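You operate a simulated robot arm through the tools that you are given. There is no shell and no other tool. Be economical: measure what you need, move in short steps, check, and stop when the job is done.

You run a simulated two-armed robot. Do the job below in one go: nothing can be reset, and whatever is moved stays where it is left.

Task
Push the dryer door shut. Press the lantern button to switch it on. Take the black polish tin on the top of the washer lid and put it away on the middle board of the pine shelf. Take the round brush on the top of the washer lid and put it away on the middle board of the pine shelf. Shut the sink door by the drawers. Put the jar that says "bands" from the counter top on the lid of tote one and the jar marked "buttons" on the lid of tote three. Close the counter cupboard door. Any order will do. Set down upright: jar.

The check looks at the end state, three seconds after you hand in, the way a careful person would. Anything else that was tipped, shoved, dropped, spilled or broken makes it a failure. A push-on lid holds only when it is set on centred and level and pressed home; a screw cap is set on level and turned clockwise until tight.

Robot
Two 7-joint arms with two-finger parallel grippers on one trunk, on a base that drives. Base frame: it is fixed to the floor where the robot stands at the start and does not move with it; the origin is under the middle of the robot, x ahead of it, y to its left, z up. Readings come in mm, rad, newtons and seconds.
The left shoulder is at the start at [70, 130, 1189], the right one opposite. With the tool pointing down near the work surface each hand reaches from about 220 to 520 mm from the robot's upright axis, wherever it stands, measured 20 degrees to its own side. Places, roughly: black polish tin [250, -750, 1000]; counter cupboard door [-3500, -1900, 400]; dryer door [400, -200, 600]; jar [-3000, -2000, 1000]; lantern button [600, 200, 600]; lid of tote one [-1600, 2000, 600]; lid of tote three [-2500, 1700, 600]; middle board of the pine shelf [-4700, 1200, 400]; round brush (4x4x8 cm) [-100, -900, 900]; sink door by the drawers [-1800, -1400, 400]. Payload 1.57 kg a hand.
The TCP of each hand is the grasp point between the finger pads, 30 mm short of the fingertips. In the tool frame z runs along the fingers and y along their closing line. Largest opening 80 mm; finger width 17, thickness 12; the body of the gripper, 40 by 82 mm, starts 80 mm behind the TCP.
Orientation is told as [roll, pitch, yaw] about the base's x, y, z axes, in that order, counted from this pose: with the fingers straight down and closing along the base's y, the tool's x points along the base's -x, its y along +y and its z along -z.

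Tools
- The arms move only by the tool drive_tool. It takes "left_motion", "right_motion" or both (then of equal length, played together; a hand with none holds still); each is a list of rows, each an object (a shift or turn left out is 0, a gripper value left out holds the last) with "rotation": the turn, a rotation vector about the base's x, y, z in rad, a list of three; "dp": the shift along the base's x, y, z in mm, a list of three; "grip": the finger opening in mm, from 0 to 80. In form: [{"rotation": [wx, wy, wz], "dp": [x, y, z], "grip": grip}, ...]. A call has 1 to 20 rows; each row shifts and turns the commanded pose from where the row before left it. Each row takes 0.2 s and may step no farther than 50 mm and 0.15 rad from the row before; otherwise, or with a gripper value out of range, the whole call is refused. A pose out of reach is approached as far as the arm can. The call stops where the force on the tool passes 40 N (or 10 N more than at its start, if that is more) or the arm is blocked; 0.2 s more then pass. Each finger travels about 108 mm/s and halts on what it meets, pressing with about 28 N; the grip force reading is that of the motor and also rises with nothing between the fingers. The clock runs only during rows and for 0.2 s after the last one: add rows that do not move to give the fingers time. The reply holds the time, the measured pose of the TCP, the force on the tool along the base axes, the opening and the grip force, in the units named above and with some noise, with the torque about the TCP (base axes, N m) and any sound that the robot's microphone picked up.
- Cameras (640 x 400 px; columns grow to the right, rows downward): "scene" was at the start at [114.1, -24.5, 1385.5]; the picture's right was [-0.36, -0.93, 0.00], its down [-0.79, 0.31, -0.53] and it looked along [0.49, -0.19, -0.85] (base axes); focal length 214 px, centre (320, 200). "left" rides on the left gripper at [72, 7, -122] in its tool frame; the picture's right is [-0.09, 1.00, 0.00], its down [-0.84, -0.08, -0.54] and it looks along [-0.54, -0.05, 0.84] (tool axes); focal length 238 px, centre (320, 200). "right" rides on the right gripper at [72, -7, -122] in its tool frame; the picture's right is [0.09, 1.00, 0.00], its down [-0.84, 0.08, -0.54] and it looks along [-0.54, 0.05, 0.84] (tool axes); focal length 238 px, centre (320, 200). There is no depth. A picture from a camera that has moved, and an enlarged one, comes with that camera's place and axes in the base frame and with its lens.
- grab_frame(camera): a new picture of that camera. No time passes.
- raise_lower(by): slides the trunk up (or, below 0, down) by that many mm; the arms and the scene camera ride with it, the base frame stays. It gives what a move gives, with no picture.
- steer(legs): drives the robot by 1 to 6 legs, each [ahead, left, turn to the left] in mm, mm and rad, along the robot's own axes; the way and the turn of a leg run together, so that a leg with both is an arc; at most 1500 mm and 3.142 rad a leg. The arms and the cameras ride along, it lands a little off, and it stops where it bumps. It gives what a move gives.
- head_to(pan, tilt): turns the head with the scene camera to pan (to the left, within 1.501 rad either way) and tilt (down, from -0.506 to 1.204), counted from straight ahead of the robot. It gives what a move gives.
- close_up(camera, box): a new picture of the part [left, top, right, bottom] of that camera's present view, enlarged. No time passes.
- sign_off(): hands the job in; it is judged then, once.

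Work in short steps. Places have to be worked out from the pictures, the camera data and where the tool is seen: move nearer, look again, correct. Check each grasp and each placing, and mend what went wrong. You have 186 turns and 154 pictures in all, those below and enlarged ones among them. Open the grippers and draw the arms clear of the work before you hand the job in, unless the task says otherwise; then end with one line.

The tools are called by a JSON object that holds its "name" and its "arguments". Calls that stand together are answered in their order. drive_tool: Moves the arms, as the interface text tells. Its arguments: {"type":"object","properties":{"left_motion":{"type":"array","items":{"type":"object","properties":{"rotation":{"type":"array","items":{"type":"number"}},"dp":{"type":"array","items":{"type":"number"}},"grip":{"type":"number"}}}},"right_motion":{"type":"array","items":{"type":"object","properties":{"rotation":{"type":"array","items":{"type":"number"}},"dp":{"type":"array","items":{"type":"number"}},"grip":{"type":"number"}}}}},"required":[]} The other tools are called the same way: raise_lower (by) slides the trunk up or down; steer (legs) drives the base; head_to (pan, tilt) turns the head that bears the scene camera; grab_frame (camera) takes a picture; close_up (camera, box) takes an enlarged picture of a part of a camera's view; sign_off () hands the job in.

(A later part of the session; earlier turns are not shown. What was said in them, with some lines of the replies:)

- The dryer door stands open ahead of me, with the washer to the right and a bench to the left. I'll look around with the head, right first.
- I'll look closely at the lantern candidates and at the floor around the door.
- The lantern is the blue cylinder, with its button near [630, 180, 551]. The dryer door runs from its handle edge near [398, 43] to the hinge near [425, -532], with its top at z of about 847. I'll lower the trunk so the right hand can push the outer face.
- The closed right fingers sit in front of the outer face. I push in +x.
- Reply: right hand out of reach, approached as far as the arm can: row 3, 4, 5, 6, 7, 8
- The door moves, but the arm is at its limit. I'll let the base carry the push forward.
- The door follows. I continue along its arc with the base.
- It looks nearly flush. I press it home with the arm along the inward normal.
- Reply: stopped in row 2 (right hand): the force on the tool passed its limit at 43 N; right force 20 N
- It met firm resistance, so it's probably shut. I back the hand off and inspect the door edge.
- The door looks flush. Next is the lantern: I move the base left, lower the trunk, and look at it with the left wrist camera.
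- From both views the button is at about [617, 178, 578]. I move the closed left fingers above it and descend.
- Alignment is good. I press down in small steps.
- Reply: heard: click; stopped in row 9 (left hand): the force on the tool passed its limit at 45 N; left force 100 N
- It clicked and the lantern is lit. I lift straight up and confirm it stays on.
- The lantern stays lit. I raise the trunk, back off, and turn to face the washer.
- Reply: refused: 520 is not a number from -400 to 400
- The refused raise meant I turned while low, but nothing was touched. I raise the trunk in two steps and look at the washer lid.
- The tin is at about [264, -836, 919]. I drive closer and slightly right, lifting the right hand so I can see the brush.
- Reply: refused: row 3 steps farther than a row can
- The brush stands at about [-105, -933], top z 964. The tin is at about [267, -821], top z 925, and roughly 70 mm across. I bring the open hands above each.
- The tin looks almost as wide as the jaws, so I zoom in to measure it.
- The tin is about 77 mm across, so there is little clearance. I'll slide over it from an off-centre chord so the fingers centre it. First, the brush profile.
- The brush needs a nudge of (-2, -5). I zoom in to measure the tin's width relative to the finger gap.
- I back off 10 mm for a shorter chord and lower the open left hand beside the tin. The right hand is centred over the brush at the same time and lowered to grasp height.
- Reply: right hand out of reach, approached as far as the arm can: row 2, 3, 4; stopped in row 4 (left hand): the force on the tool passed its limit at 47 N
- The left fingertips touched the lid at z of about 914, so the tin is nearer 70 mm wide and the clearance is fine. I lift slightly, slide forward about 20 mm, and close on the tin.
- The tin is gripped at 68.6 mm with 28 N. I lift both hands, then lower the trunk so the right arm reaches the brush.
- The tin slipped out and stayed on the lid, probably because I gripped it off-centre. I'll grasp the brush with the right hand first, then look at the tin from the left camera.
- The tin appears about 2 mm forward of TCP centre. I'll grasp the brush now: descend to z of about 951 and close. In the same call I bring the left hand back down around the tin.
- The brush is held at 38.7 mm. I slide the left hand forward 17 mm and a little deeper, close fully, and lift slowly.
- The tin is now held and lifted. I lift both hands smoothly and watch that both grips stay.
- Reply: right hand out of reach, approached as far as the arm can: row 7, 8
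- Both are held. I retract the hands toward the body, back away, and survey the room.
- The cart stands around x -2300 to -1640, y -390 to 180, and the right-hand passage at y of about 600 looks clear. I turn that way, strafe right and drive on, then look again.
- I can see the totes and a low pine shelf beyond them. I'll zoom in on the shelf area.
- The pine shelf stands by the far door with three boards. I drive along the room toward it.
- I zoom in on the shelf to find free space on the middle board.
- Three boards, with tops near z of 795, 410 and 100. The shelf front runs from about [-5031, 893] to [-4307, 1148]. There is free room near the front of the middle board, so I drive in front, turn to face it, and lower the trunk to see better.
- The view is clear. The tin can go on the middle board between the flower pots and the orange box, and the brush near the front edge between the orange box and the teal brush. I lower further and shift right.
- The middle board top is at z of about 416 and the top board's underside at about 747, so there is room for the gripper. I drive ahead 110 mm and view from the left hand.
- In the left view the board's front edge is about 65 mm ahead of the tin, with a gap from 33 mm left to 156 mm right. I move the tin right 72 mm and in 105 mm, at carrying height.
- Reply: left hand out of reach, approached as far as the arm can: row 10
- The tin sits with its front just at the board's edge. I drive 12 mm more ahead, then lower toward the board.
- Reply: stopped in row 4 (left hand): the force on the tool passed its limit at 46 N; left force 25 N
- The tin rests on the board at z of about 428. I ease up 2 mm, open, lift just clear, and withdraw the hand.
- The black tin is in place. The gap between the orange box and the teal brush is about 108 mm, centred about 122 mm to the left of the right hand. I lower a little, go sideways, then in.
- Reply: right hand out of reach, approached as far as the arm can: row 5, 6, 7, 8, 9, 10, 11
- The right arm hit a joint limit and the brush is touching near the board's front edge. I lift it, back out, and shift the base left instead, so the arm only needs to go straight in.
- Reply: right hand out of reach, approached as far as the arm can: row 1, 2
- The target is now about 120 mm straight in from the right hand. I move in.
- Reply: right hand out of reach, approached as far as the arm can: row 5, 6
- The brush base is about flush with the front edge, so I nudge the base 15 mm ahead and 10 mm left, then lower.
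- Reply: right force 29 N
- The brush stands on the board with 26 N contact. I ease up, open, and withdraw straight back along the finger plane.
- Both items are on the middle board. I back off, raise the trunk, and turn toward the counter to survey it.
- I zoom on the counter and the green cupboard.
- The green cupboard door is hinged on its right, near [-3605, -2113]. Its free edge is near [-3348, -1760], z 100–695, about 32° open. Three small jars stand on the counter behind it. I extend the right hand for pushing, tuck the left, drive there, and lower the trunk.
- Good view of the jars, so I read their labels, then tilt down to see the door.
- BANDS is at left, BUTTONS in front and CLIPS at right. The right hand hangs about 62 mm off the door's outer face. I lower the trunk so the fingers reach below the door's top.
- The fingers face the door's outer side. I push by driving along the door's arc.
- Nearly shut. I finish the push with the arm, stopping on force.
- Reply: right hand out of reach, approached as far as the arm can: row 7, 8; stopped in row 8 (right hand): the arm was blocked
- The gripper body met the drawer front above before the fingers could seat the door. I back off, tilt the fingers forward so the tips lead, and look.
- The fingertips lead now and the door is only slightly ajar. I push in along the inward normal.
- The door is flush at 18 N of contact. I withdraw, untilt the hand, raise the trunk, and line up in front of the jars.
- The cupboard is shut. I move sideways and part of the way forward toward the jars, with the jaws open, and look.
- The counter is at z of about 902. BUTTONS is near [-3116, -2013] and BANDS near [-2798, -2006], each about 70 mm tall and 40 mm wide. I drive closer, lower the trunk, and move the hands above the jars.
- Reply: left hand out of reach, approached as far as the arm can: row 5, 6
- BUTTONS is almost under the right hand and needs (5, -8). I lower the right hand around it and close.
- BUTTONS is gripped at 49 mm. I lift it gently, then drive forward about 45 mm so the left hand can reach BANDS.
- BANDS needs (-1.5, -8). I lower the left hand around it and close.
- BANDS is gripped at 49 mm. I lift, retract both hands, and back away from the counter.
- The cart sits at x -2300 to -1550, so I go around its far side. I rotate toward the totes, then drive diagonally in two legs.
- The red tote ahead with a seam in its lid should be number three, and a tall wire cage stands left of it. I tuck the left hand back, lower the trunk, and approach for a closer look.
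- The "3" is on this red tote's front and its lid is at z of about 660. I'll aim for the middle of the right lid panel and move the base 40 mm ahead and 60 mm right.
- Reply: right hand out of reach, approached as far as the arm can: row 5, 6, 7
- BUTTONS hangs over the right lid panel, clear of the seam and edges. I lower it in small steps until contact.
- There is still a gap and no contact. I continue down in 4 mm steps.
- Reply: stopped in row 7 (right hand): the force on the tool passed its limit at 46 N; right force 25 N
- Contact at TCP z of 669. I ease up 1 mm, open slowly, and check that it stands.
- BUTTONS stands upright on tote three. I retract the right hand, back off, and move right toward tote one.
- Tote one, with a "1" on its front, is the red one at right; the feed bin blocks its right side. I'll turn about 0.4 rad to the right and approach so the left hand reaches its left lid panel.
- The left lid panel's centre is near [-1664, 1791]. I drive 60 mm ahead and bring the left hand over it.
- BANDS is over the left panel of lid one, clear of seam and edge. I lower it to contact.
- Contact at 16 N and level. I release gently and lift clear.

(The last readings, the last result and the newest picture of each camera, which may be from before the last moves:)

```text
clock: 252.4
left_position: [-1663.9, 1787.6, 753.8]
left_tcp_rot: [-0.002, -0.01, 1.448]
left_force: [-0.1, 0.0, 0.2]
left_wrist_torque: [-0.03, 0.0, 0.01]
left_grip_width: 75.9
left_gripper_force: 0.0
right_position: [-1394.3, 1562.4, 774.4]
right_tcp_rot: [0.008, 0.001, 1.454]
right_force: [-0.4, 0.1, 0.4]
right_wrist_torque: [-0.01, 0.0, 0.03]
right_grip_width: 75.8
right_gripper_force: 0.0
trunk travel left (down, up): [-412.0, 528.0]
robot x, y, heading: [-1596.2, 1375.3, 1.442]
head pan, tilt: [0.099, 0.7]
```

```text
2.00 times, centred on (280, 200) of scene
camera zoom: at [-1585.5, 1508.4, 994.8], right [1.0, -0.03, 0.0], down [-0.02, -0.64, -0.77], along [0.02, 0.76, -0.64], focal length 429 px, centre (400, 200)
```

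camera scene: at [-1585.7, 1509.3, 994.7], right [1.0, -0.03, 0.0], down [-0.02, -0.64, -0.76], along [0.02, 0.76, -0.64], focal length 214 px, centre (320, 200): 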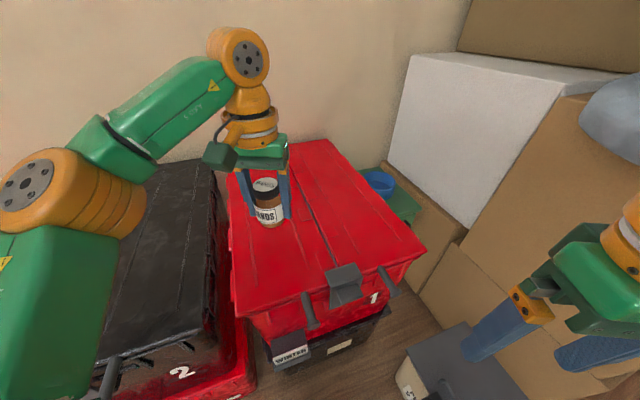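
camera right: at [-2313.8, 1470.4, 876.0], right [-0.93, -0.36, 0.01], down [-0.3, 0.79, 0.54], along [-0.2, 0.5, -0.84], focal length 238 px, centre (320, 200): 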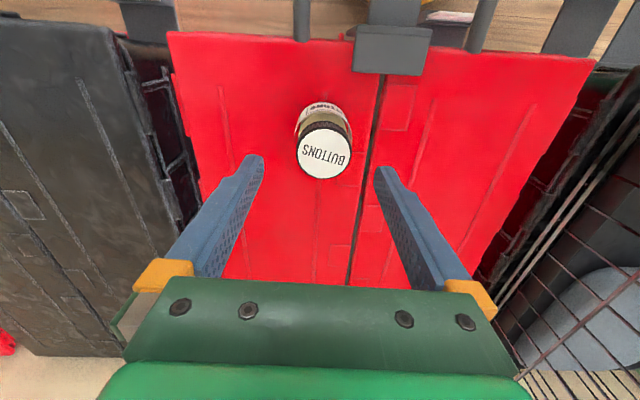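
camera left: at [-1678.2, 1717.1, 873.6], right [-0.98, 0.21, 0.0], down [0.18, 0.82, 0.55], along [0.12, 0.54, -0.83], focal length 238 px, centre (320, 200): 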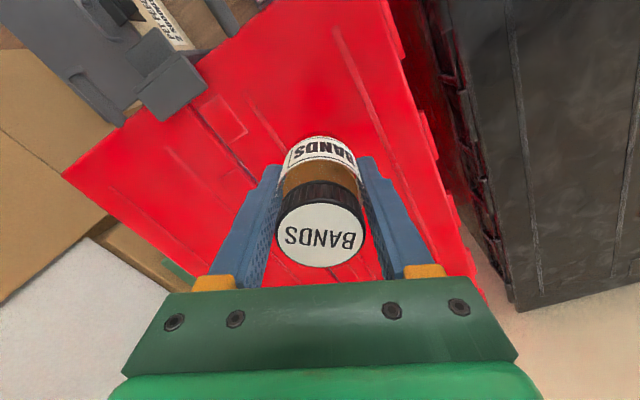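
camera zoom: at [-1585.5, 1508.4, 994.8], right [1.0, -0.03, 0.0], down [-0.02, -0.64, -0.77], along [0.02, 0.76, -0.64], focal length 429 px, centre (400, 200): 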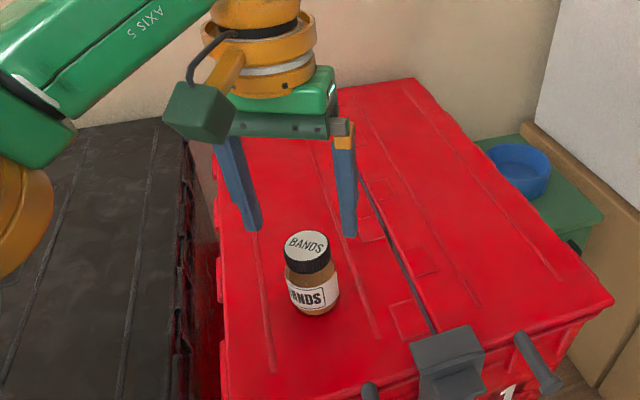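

BANDS stands upright on tote one. I retract, back off, turn, and go around the cart's near end toward the sink door.

{"name": "drive_tool", "arguments": {"left_motion": [{"dp": [-2, -10, 15]}, {"dp": [-6, -22, 10]}, {"dp": [-8, -30, 0]}, {"dp": [-8, -30, 0]}, {"dp": [-8, -30, 0]}, {"dp": [-8, -30, 0]}, {"dp": [-6, -20, 0]}]}}

{"name": "steer", "arguments": {"legs": [[-480, 0, 0], [0, 0, -2.64], [603, 309, 0], [838, -328, 0]]}}

{"name": "head_to", "arguments": {"pan": -0.3, "tilt": 0.4}}

{"name": "grab_frame", "arguments": {"camera": "scene"}}

```text
clock: 254.0
left_position: [-1710.9, 1616.5, 778.0]
left_tcp_rot: [-0.002, -0.011, 1.448]
left_force: [1.1, -0.1, -1.0]
left_wrist_torque: [-0.03, -0.01, 0.0]
left_grip_width: 76.2
left_gripper_force: 0.0
right_position: [-1395.4, 1563.6, 773.2]
right_tcp_rot: [0.008, 0.002, 1.453]
right_force: [-0.9, 0.4, 0.3]
right_wrist_torque: [0.01, 0.01, -0.02]
right_grip_width: 75.9
right_gripper_force: 0.1
trunk travel left (down, up): [-412.0, 528.0]
robot x, y, heading: [-1593.3, 1373.4, 1.441]
head pan, tilt: [0.099, 0.7]
```

```text
clock: 270.8
left_position: [-932.9, -620.5, 778.7]
left_tcp_rot: [-0.002, -0.009, -1.201]
left_force: [-0.9, 0.6, 0.4]
left_wrist_torque: [0.0, 0.0, 0.0]
left_grip_width: 75.8
left_gripper_force: 0.0
right_position: [-1236.2, -722.3, 775.0]
right_tcp_rot: [0.007, 0.003, -1.193]
right_force: [0.1, 0.7, 0.9]
right_wrist_torque: [0.02, -0.02, 0.0]
right_grip_width: 76.2
right_gripper_force: 0.0
trunk travel left (down, up): [-412.0, 528.0]
robot x, y, heading: [-1148.8, -463.5, -1.207]
head pan, tilt: [0.099, 0.7]
```

```text
clock: 271.7
left_position: [-931.8, -621.6, 777.9]
left_tcp_rot: [-0.002, -0.012, -1.201]
left_force: [0.8, -0.4, 0.5]
left_wrist_torque: [-0.02, 0.01, -0.02]
left_grip_width: 75.9
left_gripper_force: 0.0
right_position: [-1235.5, -723.3, 773.6]
right_tcp_rot: [0.008, 0.002, -1.193]
right_force: [0.4, -0.2, 0.1]
right_wrist_torque: [0.01, -0.02, 0.01]
right_grip_width: 76.1
right_gripper_force: 0.1
trunk travel left (down, up): [-412.0, 528.0]
robot x, y, heading: [-1149.6, -458.6, -1.207]
head pan, tilt: [-0.3, 0.4]
```

```text
42 pictures are left
camera scene: at [-1127.0, -601.0, 1021.5], right [-1.0, -0.06, 0.0], down [-0.03, 0.39, -0.92], along [0.06, -0.92, -0.39], focal length 214 px, centre (320, 200)
```

scene: 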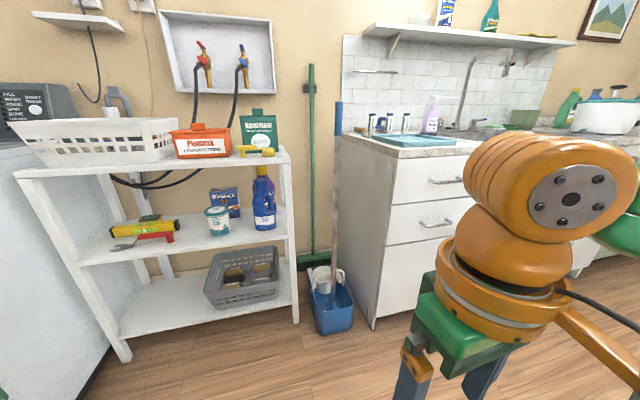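

The drawers start near [-1345, -1362] and the sink door is hidden beyond my arm. I shift right to see it.

{"name": "steer", "arguments": {"legs": [[0, -420, 0]]}}

{"name": "head_to", "arguments": {"pan": 0.0, "tilt": 0.6}}

{"name": "grab_frame", "arguments": {"camera": "scene"}}

```text
clock: 274.3
left_position: [-1322.7, -770.3, 778.0]
left_tcp_rot: [-0.002, -0.009, -1.2]
left_force: [0.4, 0.6, 0.1]
left_wrist_torque: [0.0, -0.05, -0.04]
left_grip_width: 75.7
left_gripper_force: 0.0
right_position: [-1626.8, -871.8, 774.4]
right_tcp_rot: [0.007, 0.002, -1.194]
right_force: [0.3, 0.4, -0.1]
right_wrist_torque: [-0.02, -0.02, 0.03]
right_grip_width: 76.1
right_gripper_force: 0.0
trunk travel left (down, up): [-412.0, 528.0]
robot x, y, heading: [-1542.8, -610.7, -1.207]
head pan, tilt: [-0.3, 0.4]
```

```text
clock: 275.1
left_position: [-1322.9, -770.5, 778.3]
left_tcp_rot: [-0.002, -0.01, -1.203]
left_force: [0.2, -0.2, -0.7]
left_wrist_torque: [-0.01, -0.03, -0.01]
left_grip_width: 76.0
left_gripper_force: 0.0
right_position: [-1627.2, -871.9, 774.3]
right_tcp_rot: [0.006, 0.003, -1.193]
right_force: [0.5, -0.4, -0.3]
right_wrist_torque: [0.05, -0.02, 0.01]
right_grip_width: 75.9
right_gripper_force: 0.1
trunk travel left (down, up): [-412.0, 528.0]
robot x, y, heading: [-1537.6, -612.4, -1.212]
head pan, tilt: [0.0, 0.6]
```

```text
41 pictures are left
camera scene: at [-1492.3, -739.8, 1003.4], right [-0.94, -0.35, 0.0], down [-0.2, 0.53, -0.83], along [0.29, -0.77, -0.56], focal length 214 px, centre (320, 200)
```

scene: 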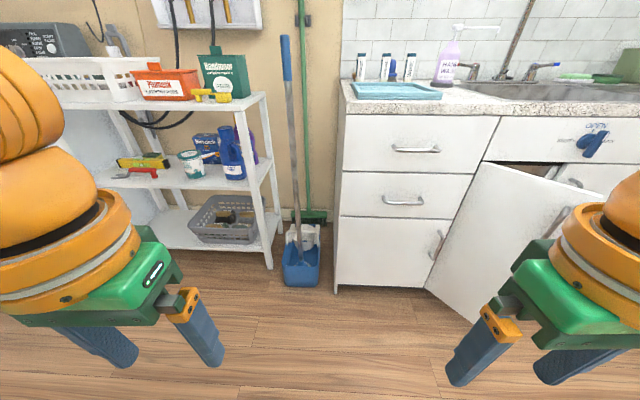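

I zoom on the door to understand the hinge side.

{"name": "drive_tool", "arguments": {"right_motion": [{"dp": [10, 30, 0]}, {"dp": [-20, 30, 40]}, {"dp": [-30, 10, 35]}, {"dp": [-30, 0, 35]}]}}

{"name": "head_to", "arguments": {"pan": -0.5, "tilt": 0.6}}

{"name": "grab_frame", "arguments": {"camera": "scene"}}

{"name": "grab_frame", "arguments": {"camera": "right"}}

```text
refused: row 2 steps farther than a row can; nothing moved
```

```text
clock: 276.0
left_position: [-1321.8, -770.8, 777.4]
left_tcp_rot: [-0.001, -0.01, -1.201]
left_force: [0.9, 0.2, -0.2]
left_wrist_torque: [0.0, -0.01, 0.01]
left_grip_width: 75.9
left_gripper_force: 0.0
right_position: [-1627.0, -871.9, 774.9]
right_tcp_rot: [0.006, 0.003, -1.193]
right_force: [-0.3, 0.1, -0.1]
right_wrist_torque: [-0.01, -0.05, 0.01]
right_grip_width: 75.8
right_gripper_force: 0.1
trunk travel left (down, up): [-412.0, 528.0]
robot x, y, heading: [-1536.8, -612.6, -1.204]
head pan, tilt: [-0.499, 0.6]
```

```text
40 pictures are left
camera scene: at [-1535.5, -744.7, 1003.4], right [-0.99, 0.14, 0.0], down [0.08, 0.56, -0.83], along [-0.11, -0.82, -0.56], focal length 214 px, centre (320, 200)
```

scene: 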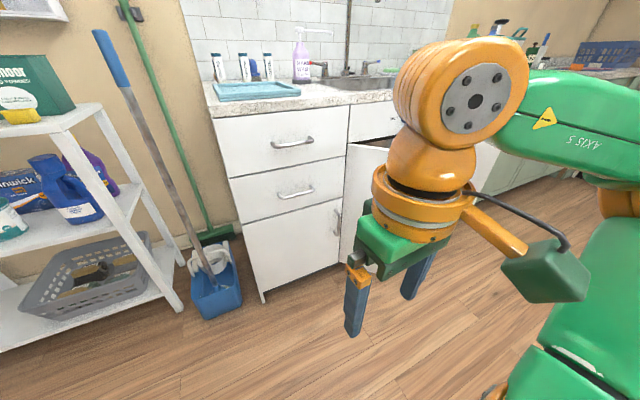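

```text
39 pictures are left
camera right: at [-1661.5, -808.1, 897.8], right [0.89, 0.45, 0.01], down [0.38, -0.75, 0.54], along [0.25, -0.48, -0.84], focal length 238 px, centre (320, 200)
```

right: 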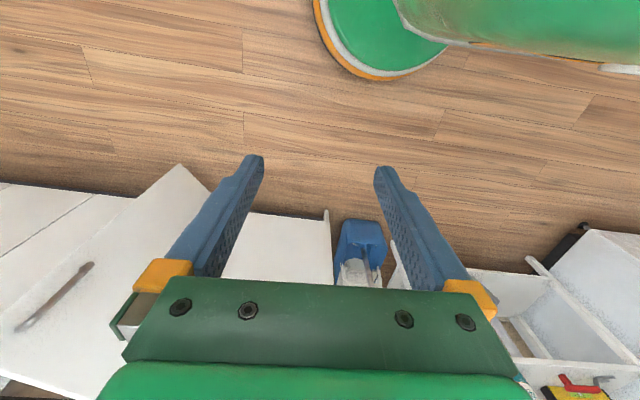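

The view is still blocked by the arm. I shift right another 320 mm and look left and down at the door.

{"name": "steer", "arguments": {"legs": [[0, -380, 0]]}}

{"name": "head_to", "arguments": {"pan": 0.15, "tilt": 0.65}}

{"name": "grab_frame", "arguments": {"camera": "scene"}}

```text
clock: 278.4
left_position: [-1682.0, -905.7, 778.6]
left_tcp_rot: [-0.001, -0.01, -1.198]
left_force: [-0.7, 0.5, -0.2]
left_wrist_torque: [0.0, -0.01, 0.03]
left_grip_width: 75.7
left_gripper_force: 0.1
right_position: [-1984.9, -1007.9, 773.6]
right_tcp_rot: [0.006, 0.002, -1.192]
right_force: [0.2, -0.2, -0.8]
right_wrist_torque: [-0.02, 0.0, -0.01]
right_grip_width: 76.0
right_gripper_force: 0.0
trunk travel left (down, up): [-412.0, 528.0]
robot x, y, heading: [-1897.6, -748.4, -1.201]
head pan, tilt: [-0.499, 0.6]
```

```text
clock: 279.5
left_position: [-1680.4, -905.6, 777.8]
left_tcp_rot: [-0.002, -0.008, -1.201]
left_force: [-0.7, -0.2, 0.4]
left_wrist_torque: [0.03, -0.01, -0.05]
left_grip_width: 75.8
left_gripper_force: 0.0
right_position: [-1983.8, -1008.3, 774.1]
right_tcp_rot: [0.007, 0.002, -1.191]
right_force: [1.3, 0.6, -0.3]
right_wrist_torque: [-0.01, -0.02, 0.0]
right_grip_width: 76.0
right_gripper_force: 0.2
trunk travel left (down, up): [-412.0, 528.0]
robot x, y, heading: [-1900.7, -746.5, -1.199]
head pan, tilt: [0.15, 0.649]
```

```text
38 pictures are left
camera scene: at [-1838.8, -869.2, 999.1], right [-0.87, -0.49, 0.0], down [-0.3, 0.53, -0.8], along [0.39, -0.69, -0.6], focal length 214 px, centre (320, 200)
```

scene: 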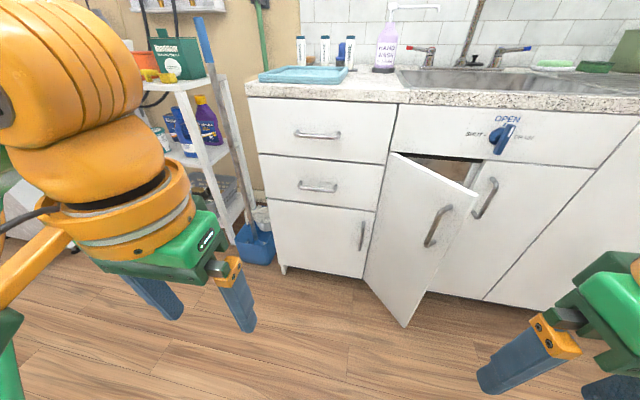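

The door is hinged at the left by the drawers, with its free edge at right. A blue knob labelled OPEN/SHUT is above it, so I read that closely.

{"name": "close_up", "arguments": {"camera": "scene", "box": [380, 90, 580, 220]}}

```text
3.08 times, centred on (480, 155) of scene
camera zoom: at [-1838.8, -869.2, 999.1], right [-0.87, -0.49, 0.0], down [-0.3, 0.53, -0.8], along [0.39, -0.69, -0.6], focal length 660 px, centre (-172, 338)
```

zoom: 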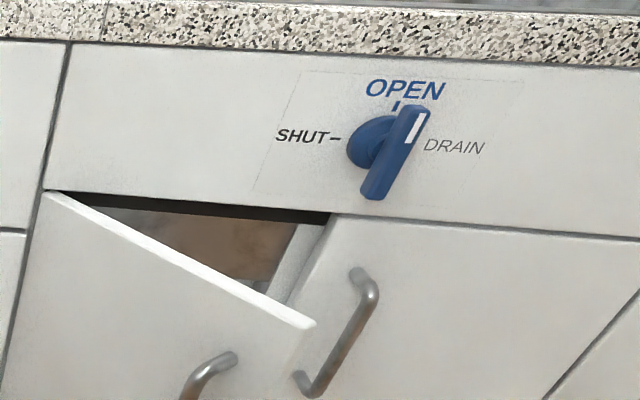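

That is only a drain control, so I leave it alone. The door runs from its hinge near [-1740, -1482] to its free edge near [-1950, -1350], top z 730. I lower the trunk, close and tilt the right fingers forward, and approach its outer face.

{"name": "raise_lower", "arguments": {"by": -160}}

{"name": "drive_tool", "arguments": {"right_motion": [{"grip": 0, "dp": [9, -23, 0], "rotation": [-0.137, -0.054, 0]}, {"dp": [9, -23, 0], "rotation": [-0.137, -0.054, 0]}, {"dp": [9, -23, 0], "rotation": [-0.137, -0.054, 0]}, {"dp": [9, -24, 0], "rotation": [-0.137, -0.054, 0]}]}}

{"name": "steer", "arguments": {"legs": [[190, 20, 0]]}}

{"name": "head_to", "arguments": {"pan": -0.2, "tilt": 0.8}}

{"name": "grab_frame", "arguments": {"camera": "scene"}}

```text
clock: 281.3
left_position: [-1681.6, -905.7, 617.3]
left_tcp_rot: [-0.002, -0.01, -1.198]
left_force: [-0.3, -0.2, 0.0]
left_wrist_torque: [0.0, 0.0, -0.04]
left_grip_width: 76.3
left_gripper_force: 0.2
right_position: [-1983.2, -1008.3, 614.2]
right_tcp_rot: [0.007, 0.003, -1.191]
right_force: [-0.1, -0.3, 0.6]
right_wrist_torque: [-0.01, -0.02, 0.01]
right_grip_width: 76.0
right_gripper_force: 0.0
trunk travel left (down, up): [-252.0, 688.0]
robot x, y, heading: [-1899.0, -751.0, -1.205]
head pan, tilt: [0.15, 0.649]
```

```text
clock: 282.3
left_position: [-1680.6, -905.4, 618.2]
left_tcp_rot: [0.001, -0.012, -1.2]
left_force: [0.5, -0.1, 0.6]
left_wrist_torque: [0.01, -0.01, 0.02]
left_grip_width: 76.2
left_gripper_force: 0.0
right_position: [-1948.8, -1101.7, 614.2]
right_tcp_rot: [0.003, -0.588, -1.189]
right_force: [-0.4, -0.1, -0.3]
right_wrist_torque: [-0.02, -0.01, 0.03]
right_grip_width: 0.3
right_gripper_force: 21.0
trunk travel left (down, up): [-252.0, 688.0]
robot x, y, heading: [-1897.9, -745.3, -1.204]
head pan, tilt: [0.15, 0.649]
```

```text
clock: 283.9
left_position: [-1593.6, -1075.6, 618.4]
left_tcp_rot: [-0.004, -0.011, -1.195]
left_force: [1.0, -0.3, -0.6]
left_wrist_torque: [0.0, 0.02, -0.04]
left_grip_width: 76.2
left_gripper_force: 0.1
right_position: [-1861.3, -1272.9, 613.5]
right_tcp_rot: [0.003, -0.586, -1.189]
right_force: [-0.3, 0.5, -1.1]
right_wrist_torque: [0.01, -0.04, 0.02]
right_grip_width: 0.1
right_gripper_force: 20.9
trunk travel left (down, up): [-252.0, 688.0]
robot x, y, heading: [-1812.3, -922.8, -1.2]
head pan, tilt: [0.15, 0.649]
```

```text
clock: 284.7
left_position: [-1593.5, -1074.5, 619.3]
left_tcp_rot: [-0.005, -0.011, -1.194]
left_force: [0.2, -0.7, -0.8]
left_wrist_torque: [0.03, 0.02, 0.02]
left_grip_width: 76.0
left_gripper_force: 0.1
right_position: [-1860.9, -1271.8, 613.3]
right_tcp_rot: [0.005, -0.585, -1.189]
right_force: [0.5, 0.1, -0.6]
right_wrist_torque: [0.03, 0.03, 0.03]
right_grip_width: 0.1
right_gripper_force: 21.5
trunk travel left (down, up): [-252.0, 688.0]
robot x, y, heading: [-1812.4, -914.5, -1.201]
head pan, tilt: [-0.201, 0.799]
```

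```text
36 pictures are left
camera scene: at [-1781.1, -1043.5, 826.5], right [-0.99, -0.17, 0.0], down [-0.12, 0.71, -0.7], along [0.12, -0.69, -0.72], focal length 214 px, centre (320, 200)
```

scene: 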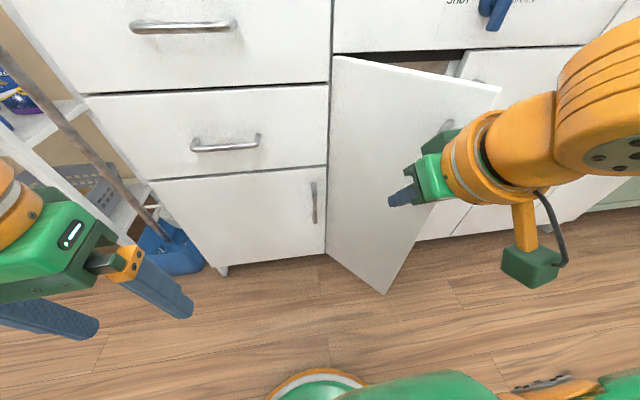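

The fingertips face the door near its free edge, about 115 mm off. I push along the closing arc with the base.

{"name": "steer", "arguments": {"legs": [[142, -155, 0], [60, -16, 0]]}}

{"name": "grab_frame", "arguments": {"camera": "scene"}}

```text
clock: 286.3
left_position: [-1676.1, -1246.8, 617.3]
left_tcp_rot: [-0.003, -0.01, -1.188]
left_force: [0.5, -0.4, -0.1]
left_wrist_torque: [0.0, 0.0, 0.0]
left_grip_width: 76.0
left_gripper_force: 0.0
right_position: [-1940.0, -1445.0, 616.5]
right_tcp_rot: [0.015, -0.593, -1.181]
right_force: [0.2, 0.4, 0.4]
right_wrist_torque: [-0.01, -0.01, -0.05]
right_grip_width: 0.0
right_gripper_force: 21.6
trunk travel left (down, up): [-252.0, 688.0]
robot x, y, heading: [-1894.1, -1091.0, -1.199]
head pan, tilt: [-0.201, 0.799]
stopped in leg 1: the force on the tool passed its limit at 45 N (the readings are from after the stop); the commanded pose is now the measured one
```

```text
35 pictures are left
camera scene: at [-1864.7, -1216.3, 826.5], right [-0.99, -0.17, 0.0], down [-0.12, 0.71, -0.7], along [0.12, -0.69, -0.72], focal length 214 px, centre (320, 200)
```

scene: 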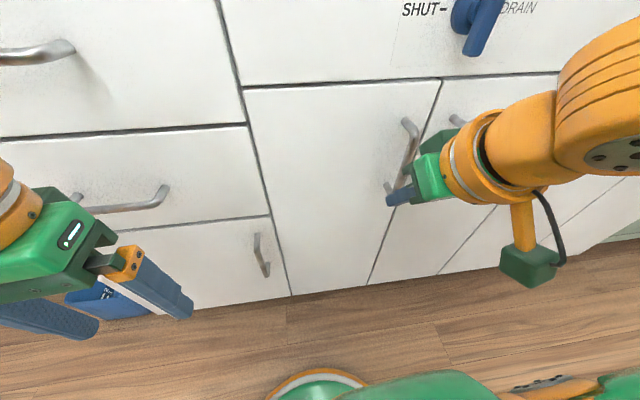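

The door looks closed. I back the hand away and inspect the seams.

{"name": "steer", "arguments": {"legs": [[-120, 0, 0]]}}

{"name": "close_up", "arguments": {"camera": "scene", "box": [180, 0, 500, 300]}}

```text
clock: 287.5
left_position: [-1720.9, -1134.6, 617.6]
left_tcp_rot: [-0.004, -0.009, -1.191]
left_force: [-0.2, -0.6, 0.0]
left_wrist_torque: [0.0, 0.03, 0.03]
left_grip_width: 75.7
left_gripper_force: 0.1
right_position: [-1984.8, -1331.5, 615.8]
right_tcp_rot: [0.015, -0.592, -1.183]
right_force: [0.2, -0.7, -0.3]
right_wrist_torque: [0.0, 0.0, 0.02]
right_grip_width: 0.0
right_gripper_force: 21.4
trunk travel left (down, up): [-252.0, 688.0]
robot x, y, heading: [-1939.9, -978.1, -1.2]
head pan, tilt: [-0.201, 0.799]
```

```text
1.33 times, centred on (340, 150) of scene
camera zoom: at [-1908.8, -1103.4, 826.5], right [-0.99, -0.17, 0.0], down [-0.12, 0.71, -0.7], along [0.12, -0.69, -0.72], focal length 286 px, centre (293, 267)
```

zoom: 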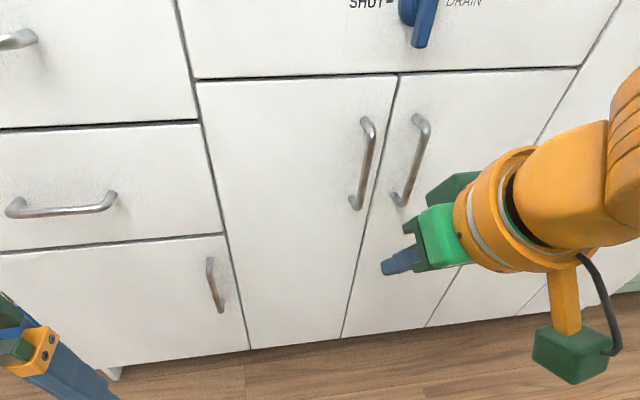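

The sink door is flush with its neighbours. I untilt the right hand, step back, and do a final check of the dryer door, cupboard and jars from here.

{"name": "drive_tool", "arguments": {"right_motion": [{"dp": [-9, 23, 0], "rotation": [0.137, 0.054, 0]}, {"dp": [-9, 23, 0], "rotation": [0.137, 0.054, 0]}, {"dp": [-9, 23, 0], "rotation": [0.137, 0.054, 0]}, {"dp": [-9, 24, 0], "rotation": [0.137, 0.054, 0]}, {"grip": 60}, {"grip": 60}]}}

{"name": "steer", "arguments": {"legs": [[-180, 0, 0]]}}

{"name": "raise_lower", "arguments": {"by": 400}}

{"name": "raise_lower", "arguments": {"by": 250}}

{"name": "head_to", "arguments": {"pan": 1.3, "tilt": 0.25}}

{"name": "grab_frame", "arguments": {"camera": "scene"}}

{"name": "head_to", "arguments": {"pan": -0.8, "tilt": 0.4}}

{"name": "grab_frame", "arguments": {"camera": "scene"}}

```text
clock: 288.9
left_position: [-1720.4, -1134.5, 617.9]
left_tcp_rot: [-0.004, -0.01, -1.191]
left_force: [-0.1, 0.2, -0.5]
left_wrist_torque: [-0.01, 0.02, -0.03]
left_grip_width: 76.1
left_gripper_force: 0.1
right_position: [-2020.2, -1238.9, 614.5]
right_tcp_rot: [0.024, -0.002, -1.184]
right_force: [-0.1, 0.3, 0.2]
right_wrist_torque: [-0.01, -0.03, 0.0]
right_grip_width: 60.2
right_gripper_force: 0.0
trunk travel left (down, up): [-252.0, 688.0]
robot x, y, heading: [-1937.1, -978.6, -1.194]
head pan, tilt: [-0.201, 0.799]
```

```text
clock: 290.4
left_position: [-1786.1, -967.8, 618.1]
left_tcp_rot: [-0.004, -0.011, -1.19]
left_force: [0.4, 0.3, 0.6]
left_wrist_torque: [-0.02, 0.01, -0.01]
left_grip_width: 75.8
left_gripper_force: 0.1
right_position: [-2084.1, -1072.1, 615.2]
right_tcp_rot: [0.024, -0.004, -1.181]
right_force: [0.5, -0.3, -0.4]
right_wrist_torque: [-0.02, 0.02, -0.03]
right_grip_width: 60.1
right_gripper_force: 0.0
trunk travel left (down, up): [-252.0, 688.0]
robot x, y, heading: [-2008.9, -809.8, -1.197]
head pan, tilt: [-0.201, 0.799]
```

```text
clock: 294.2
left_position: [-1786.8, -970.2, 1017.5]
left_tcp_rot: [-0.003, -0.01, -1.19]
left_force: [0.8, -0.2, 0.3]
left_wrist_torque: [0.0, 0.02, -0.04]
left_grip_width: 75.8
left_gripper_force: 0.1
right_position: [-2084.8, -1072.6, 1016.4]
right_tcp_rot: [0.025, -0.003, -1.185]
right_force: [-0.3, -0.4, -1.4]
right_wrist_torque: [0.0, 0.0, 0.01]
right_grip_width: 60.0
right_gripper_force: 0.2
trunk travel left (down, up): [-652.0, 288.0]
robot x, y, heading: [-2004.1, -810.0, -1.188]
head pan, tilt: [-0.201, 0.799]
```

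```text
clock: 296.8
left_position: [-1785.6, -967.9, 1267.5]
left_tcp_rot: [-0.002, -0.011, -1.191]
left_force: [-0.1, -0.3, 0.5]
left_wrist_torque: [0.0, 0.0, 0.05]
left_grip_width: 76.2
left_gripper_force: 0.0
right_position: [-2085.5, -1071.9, 1264.7]
right_tcp_rot: [0.023, -0.004, -1.183]
right_force: [-0.3, -0.3, 0.7]
right_wrist_torque: [-0.02, 0.01, -0.01]
right_grip_width: 59.9
right_gripper_force: 0.1
trunk travel left (down, up): [-902.0, 38.0]
robot x, y, heading: [-2005.9, -807.7, -1.195]
head pan, tilt: [-0.201, 0.799]
```

```text
clock: 298.4
left_position: [-1785.7, -968.8, 1268.0]
left_tcp_rot: [-0.003, -0.011, -1.192]
left_force: [0.1, 0.2, 0.0]
left_wrist_torque: [-0.01, -0.02, -0.04]
left_grip_width: 76.2
left_gripper_force: 0.1
right_position: [-2085.7, -1073.7, 1265.6]
right_tcp_rot: [0.025, -0.004, -1.182]
right_force: [-0.1, 0.8, -0.6]
right_wrist_torque: [0.01, -0.03, -0.02]
right_grip_width: 60.2
right_gripper_force: 0.0
trunk travel left (down, up): [-902.0, 38.0]
robot x, y, heading: [-2005.5, -812.5, -1.194]
head pan, tilt: [1.3, 0.25]
```

```text
33 pictures are left
camera scene: at [-1894.9, -848.2, 1525.6], right [0.1, -0.99, 0.0], down [-0.25, -0.03, -0.97], along [0.96, 0.1, -0.25], focal length 214 px, centre (320, 200)
```

scene: 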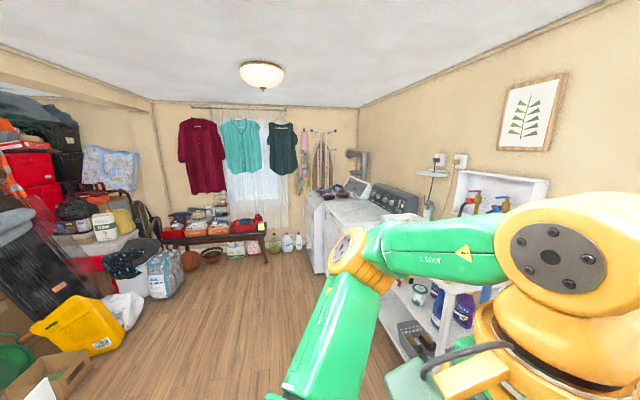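

```text
clock: 300.4
left_position: [-1786.0, -968.8, 1268.3]
left_tcp_rot: [-0.003, -0.011, -1.192]
left_force: [0.3, -0.2, -0.4]
left_wrist_torque: [-0.02, -0.01, -0.01]
left_grip_width: 75.9
left_gripper_force: 0.0
right_position: [-2085.9, -1071.3, 1265.0]
right_tcp_rot: [0.026, -0.005, -1.182]
right_force: [0.6, 0.3, 0.1]
right_wrist_torque: [0.0, -0.01, 0.03]
right_grip_width: 60.2
right_gripper_force: 0.1
trunk travel left (down, up): [-902.0, 38.0]
robot x, y, heading: [-2008.7, -811.8, -1.196]
head pan, tilt: [-0.799, 0.4]
```

```text
32 pictures are left
camera scene: at [-2025.9, -942.3, 1511.6], right [-0.91, 0.41, 0.0], down [0.16, 0.35, -0.92], along [-0.38, -0.84, -0.39], focal length 214 px, centre (320, 200)
```

scene: 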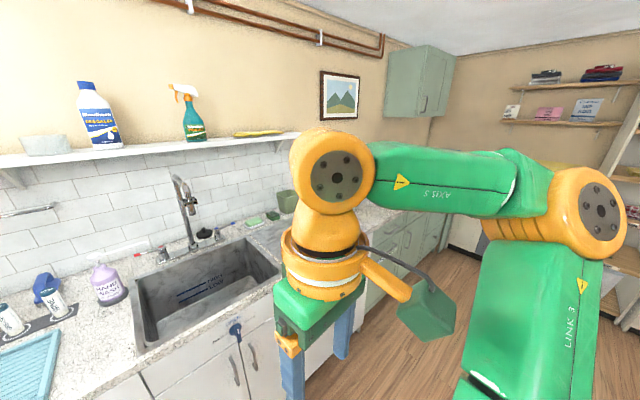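

I take a close look at the dryer front and the sink door from this distance.

{"name": "head_to", "arguments": {"pan": 1.3, "tilt": 0.25}}

{"name": "close_up", "arguments": {"camera": "scene", "box": [220, 170, 380, 290]}}

{"name": "head_to", "arguments": {"pan": 0.0, "tilt": 0.9}}

{"name": "grab_frame", "arguments": {"camera": "scene"}}

```text
clock: 302.4
left_position: [-1784.8, -968.9, 1268.8]
left_tcp_rot: [-0.003, -0.01, -1.191]
left_force: [0.4, 0.1, 0.1]
left_wrist_torque: [-0.03, 0.01, -0.01]
left_grip_width: 76.1
left_gripper_force: 0.0
right_position: [-2086.2, -1074.5, 1265.3]
right_tcp_rot: [0.025, -0.004, -1.182]
right_force: [-0.4, 0.9, 0.2]
right_wrist_torque: [0.02, 0.0, -0.02]
right_grip_width: 59.8
right_gripper_force: 0.1
trunk travel left (down, up): [-902.0, 38.0]
robot x, y, heading: [-2006.3, -807.9, -1.197]
head pan, tilt: [1.3, 0.25]
```

```text
3.33 times, centred on (300, 230) of scene
camera zoom: at [-1894.9, -848.2, 1525.6], right [0.1, -0.99, 0.0], down [-0.25, -0.03, -0.97], along [0.96, 0.1, -0.25], focal length 715 px, centre (387, 100)
```

zoom: 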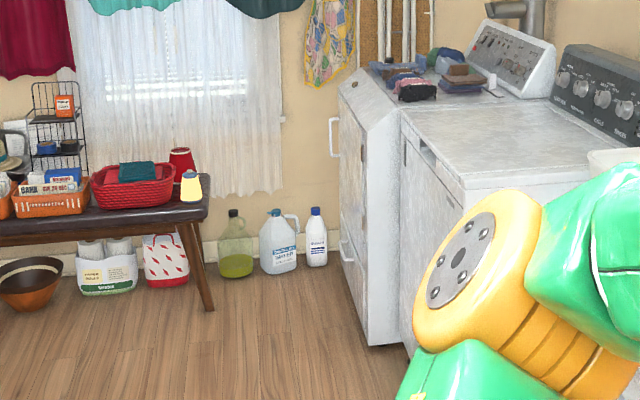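

```text
clock: 303.9
left_position: [-1787.0, -968.2, 1267.6]
left_tcp_rot: [-0.004, -0.009, -1.192]
left_force: [0.5, 0.0, 0.0]
left_wrist_torque: [0.0, 0.01, 0.01]
left_grip_width: 76.1
left_gripper_force: 0.1
right_position: [-2085.4, -1072.3, 1265.3]
right_tcp_rot: [0.025, -0.003, -1.184]
right_force: [0.4, 0.6, -0.2]
right_wrist_torque: [-0.01, 0.01, 0.0]
right_grip_width: 59.8
right_gripper_force: 0.1
trunk travel left (down, up): [-902.0, 38.0]
robot x, y, heading: [-2006.0, -808.9, -1.196]
head pan, tilt: [0.0, 0.901]
```

```text
30 pictures are left
camera scene: at [-1960.0, -928.1, 1468.6], right [-0.93, -0.37, 0.0], down [-0.29, 0.73, -0.62], along [0.23, -0.58, -0.78], focal length 214 px, centre (320, 200)
```

scene: 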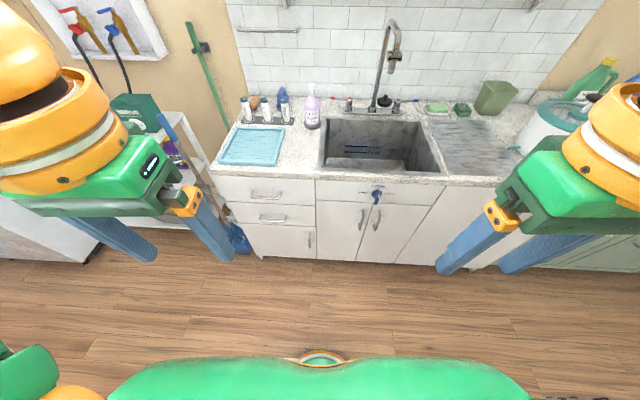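

The dryer door is shut, the lantern is lit and the sink door is shut. The grippers are open and clear, so I hand in.

{"name": "sign_off", "arguments": {}}

```text
The job is handed in.
```

All seven jobs are done and handed in: the dryer, sink and cupboard doors are shut, the lantern is on, the tin and brush are on the middle board, and both jars stand upright on their totes.
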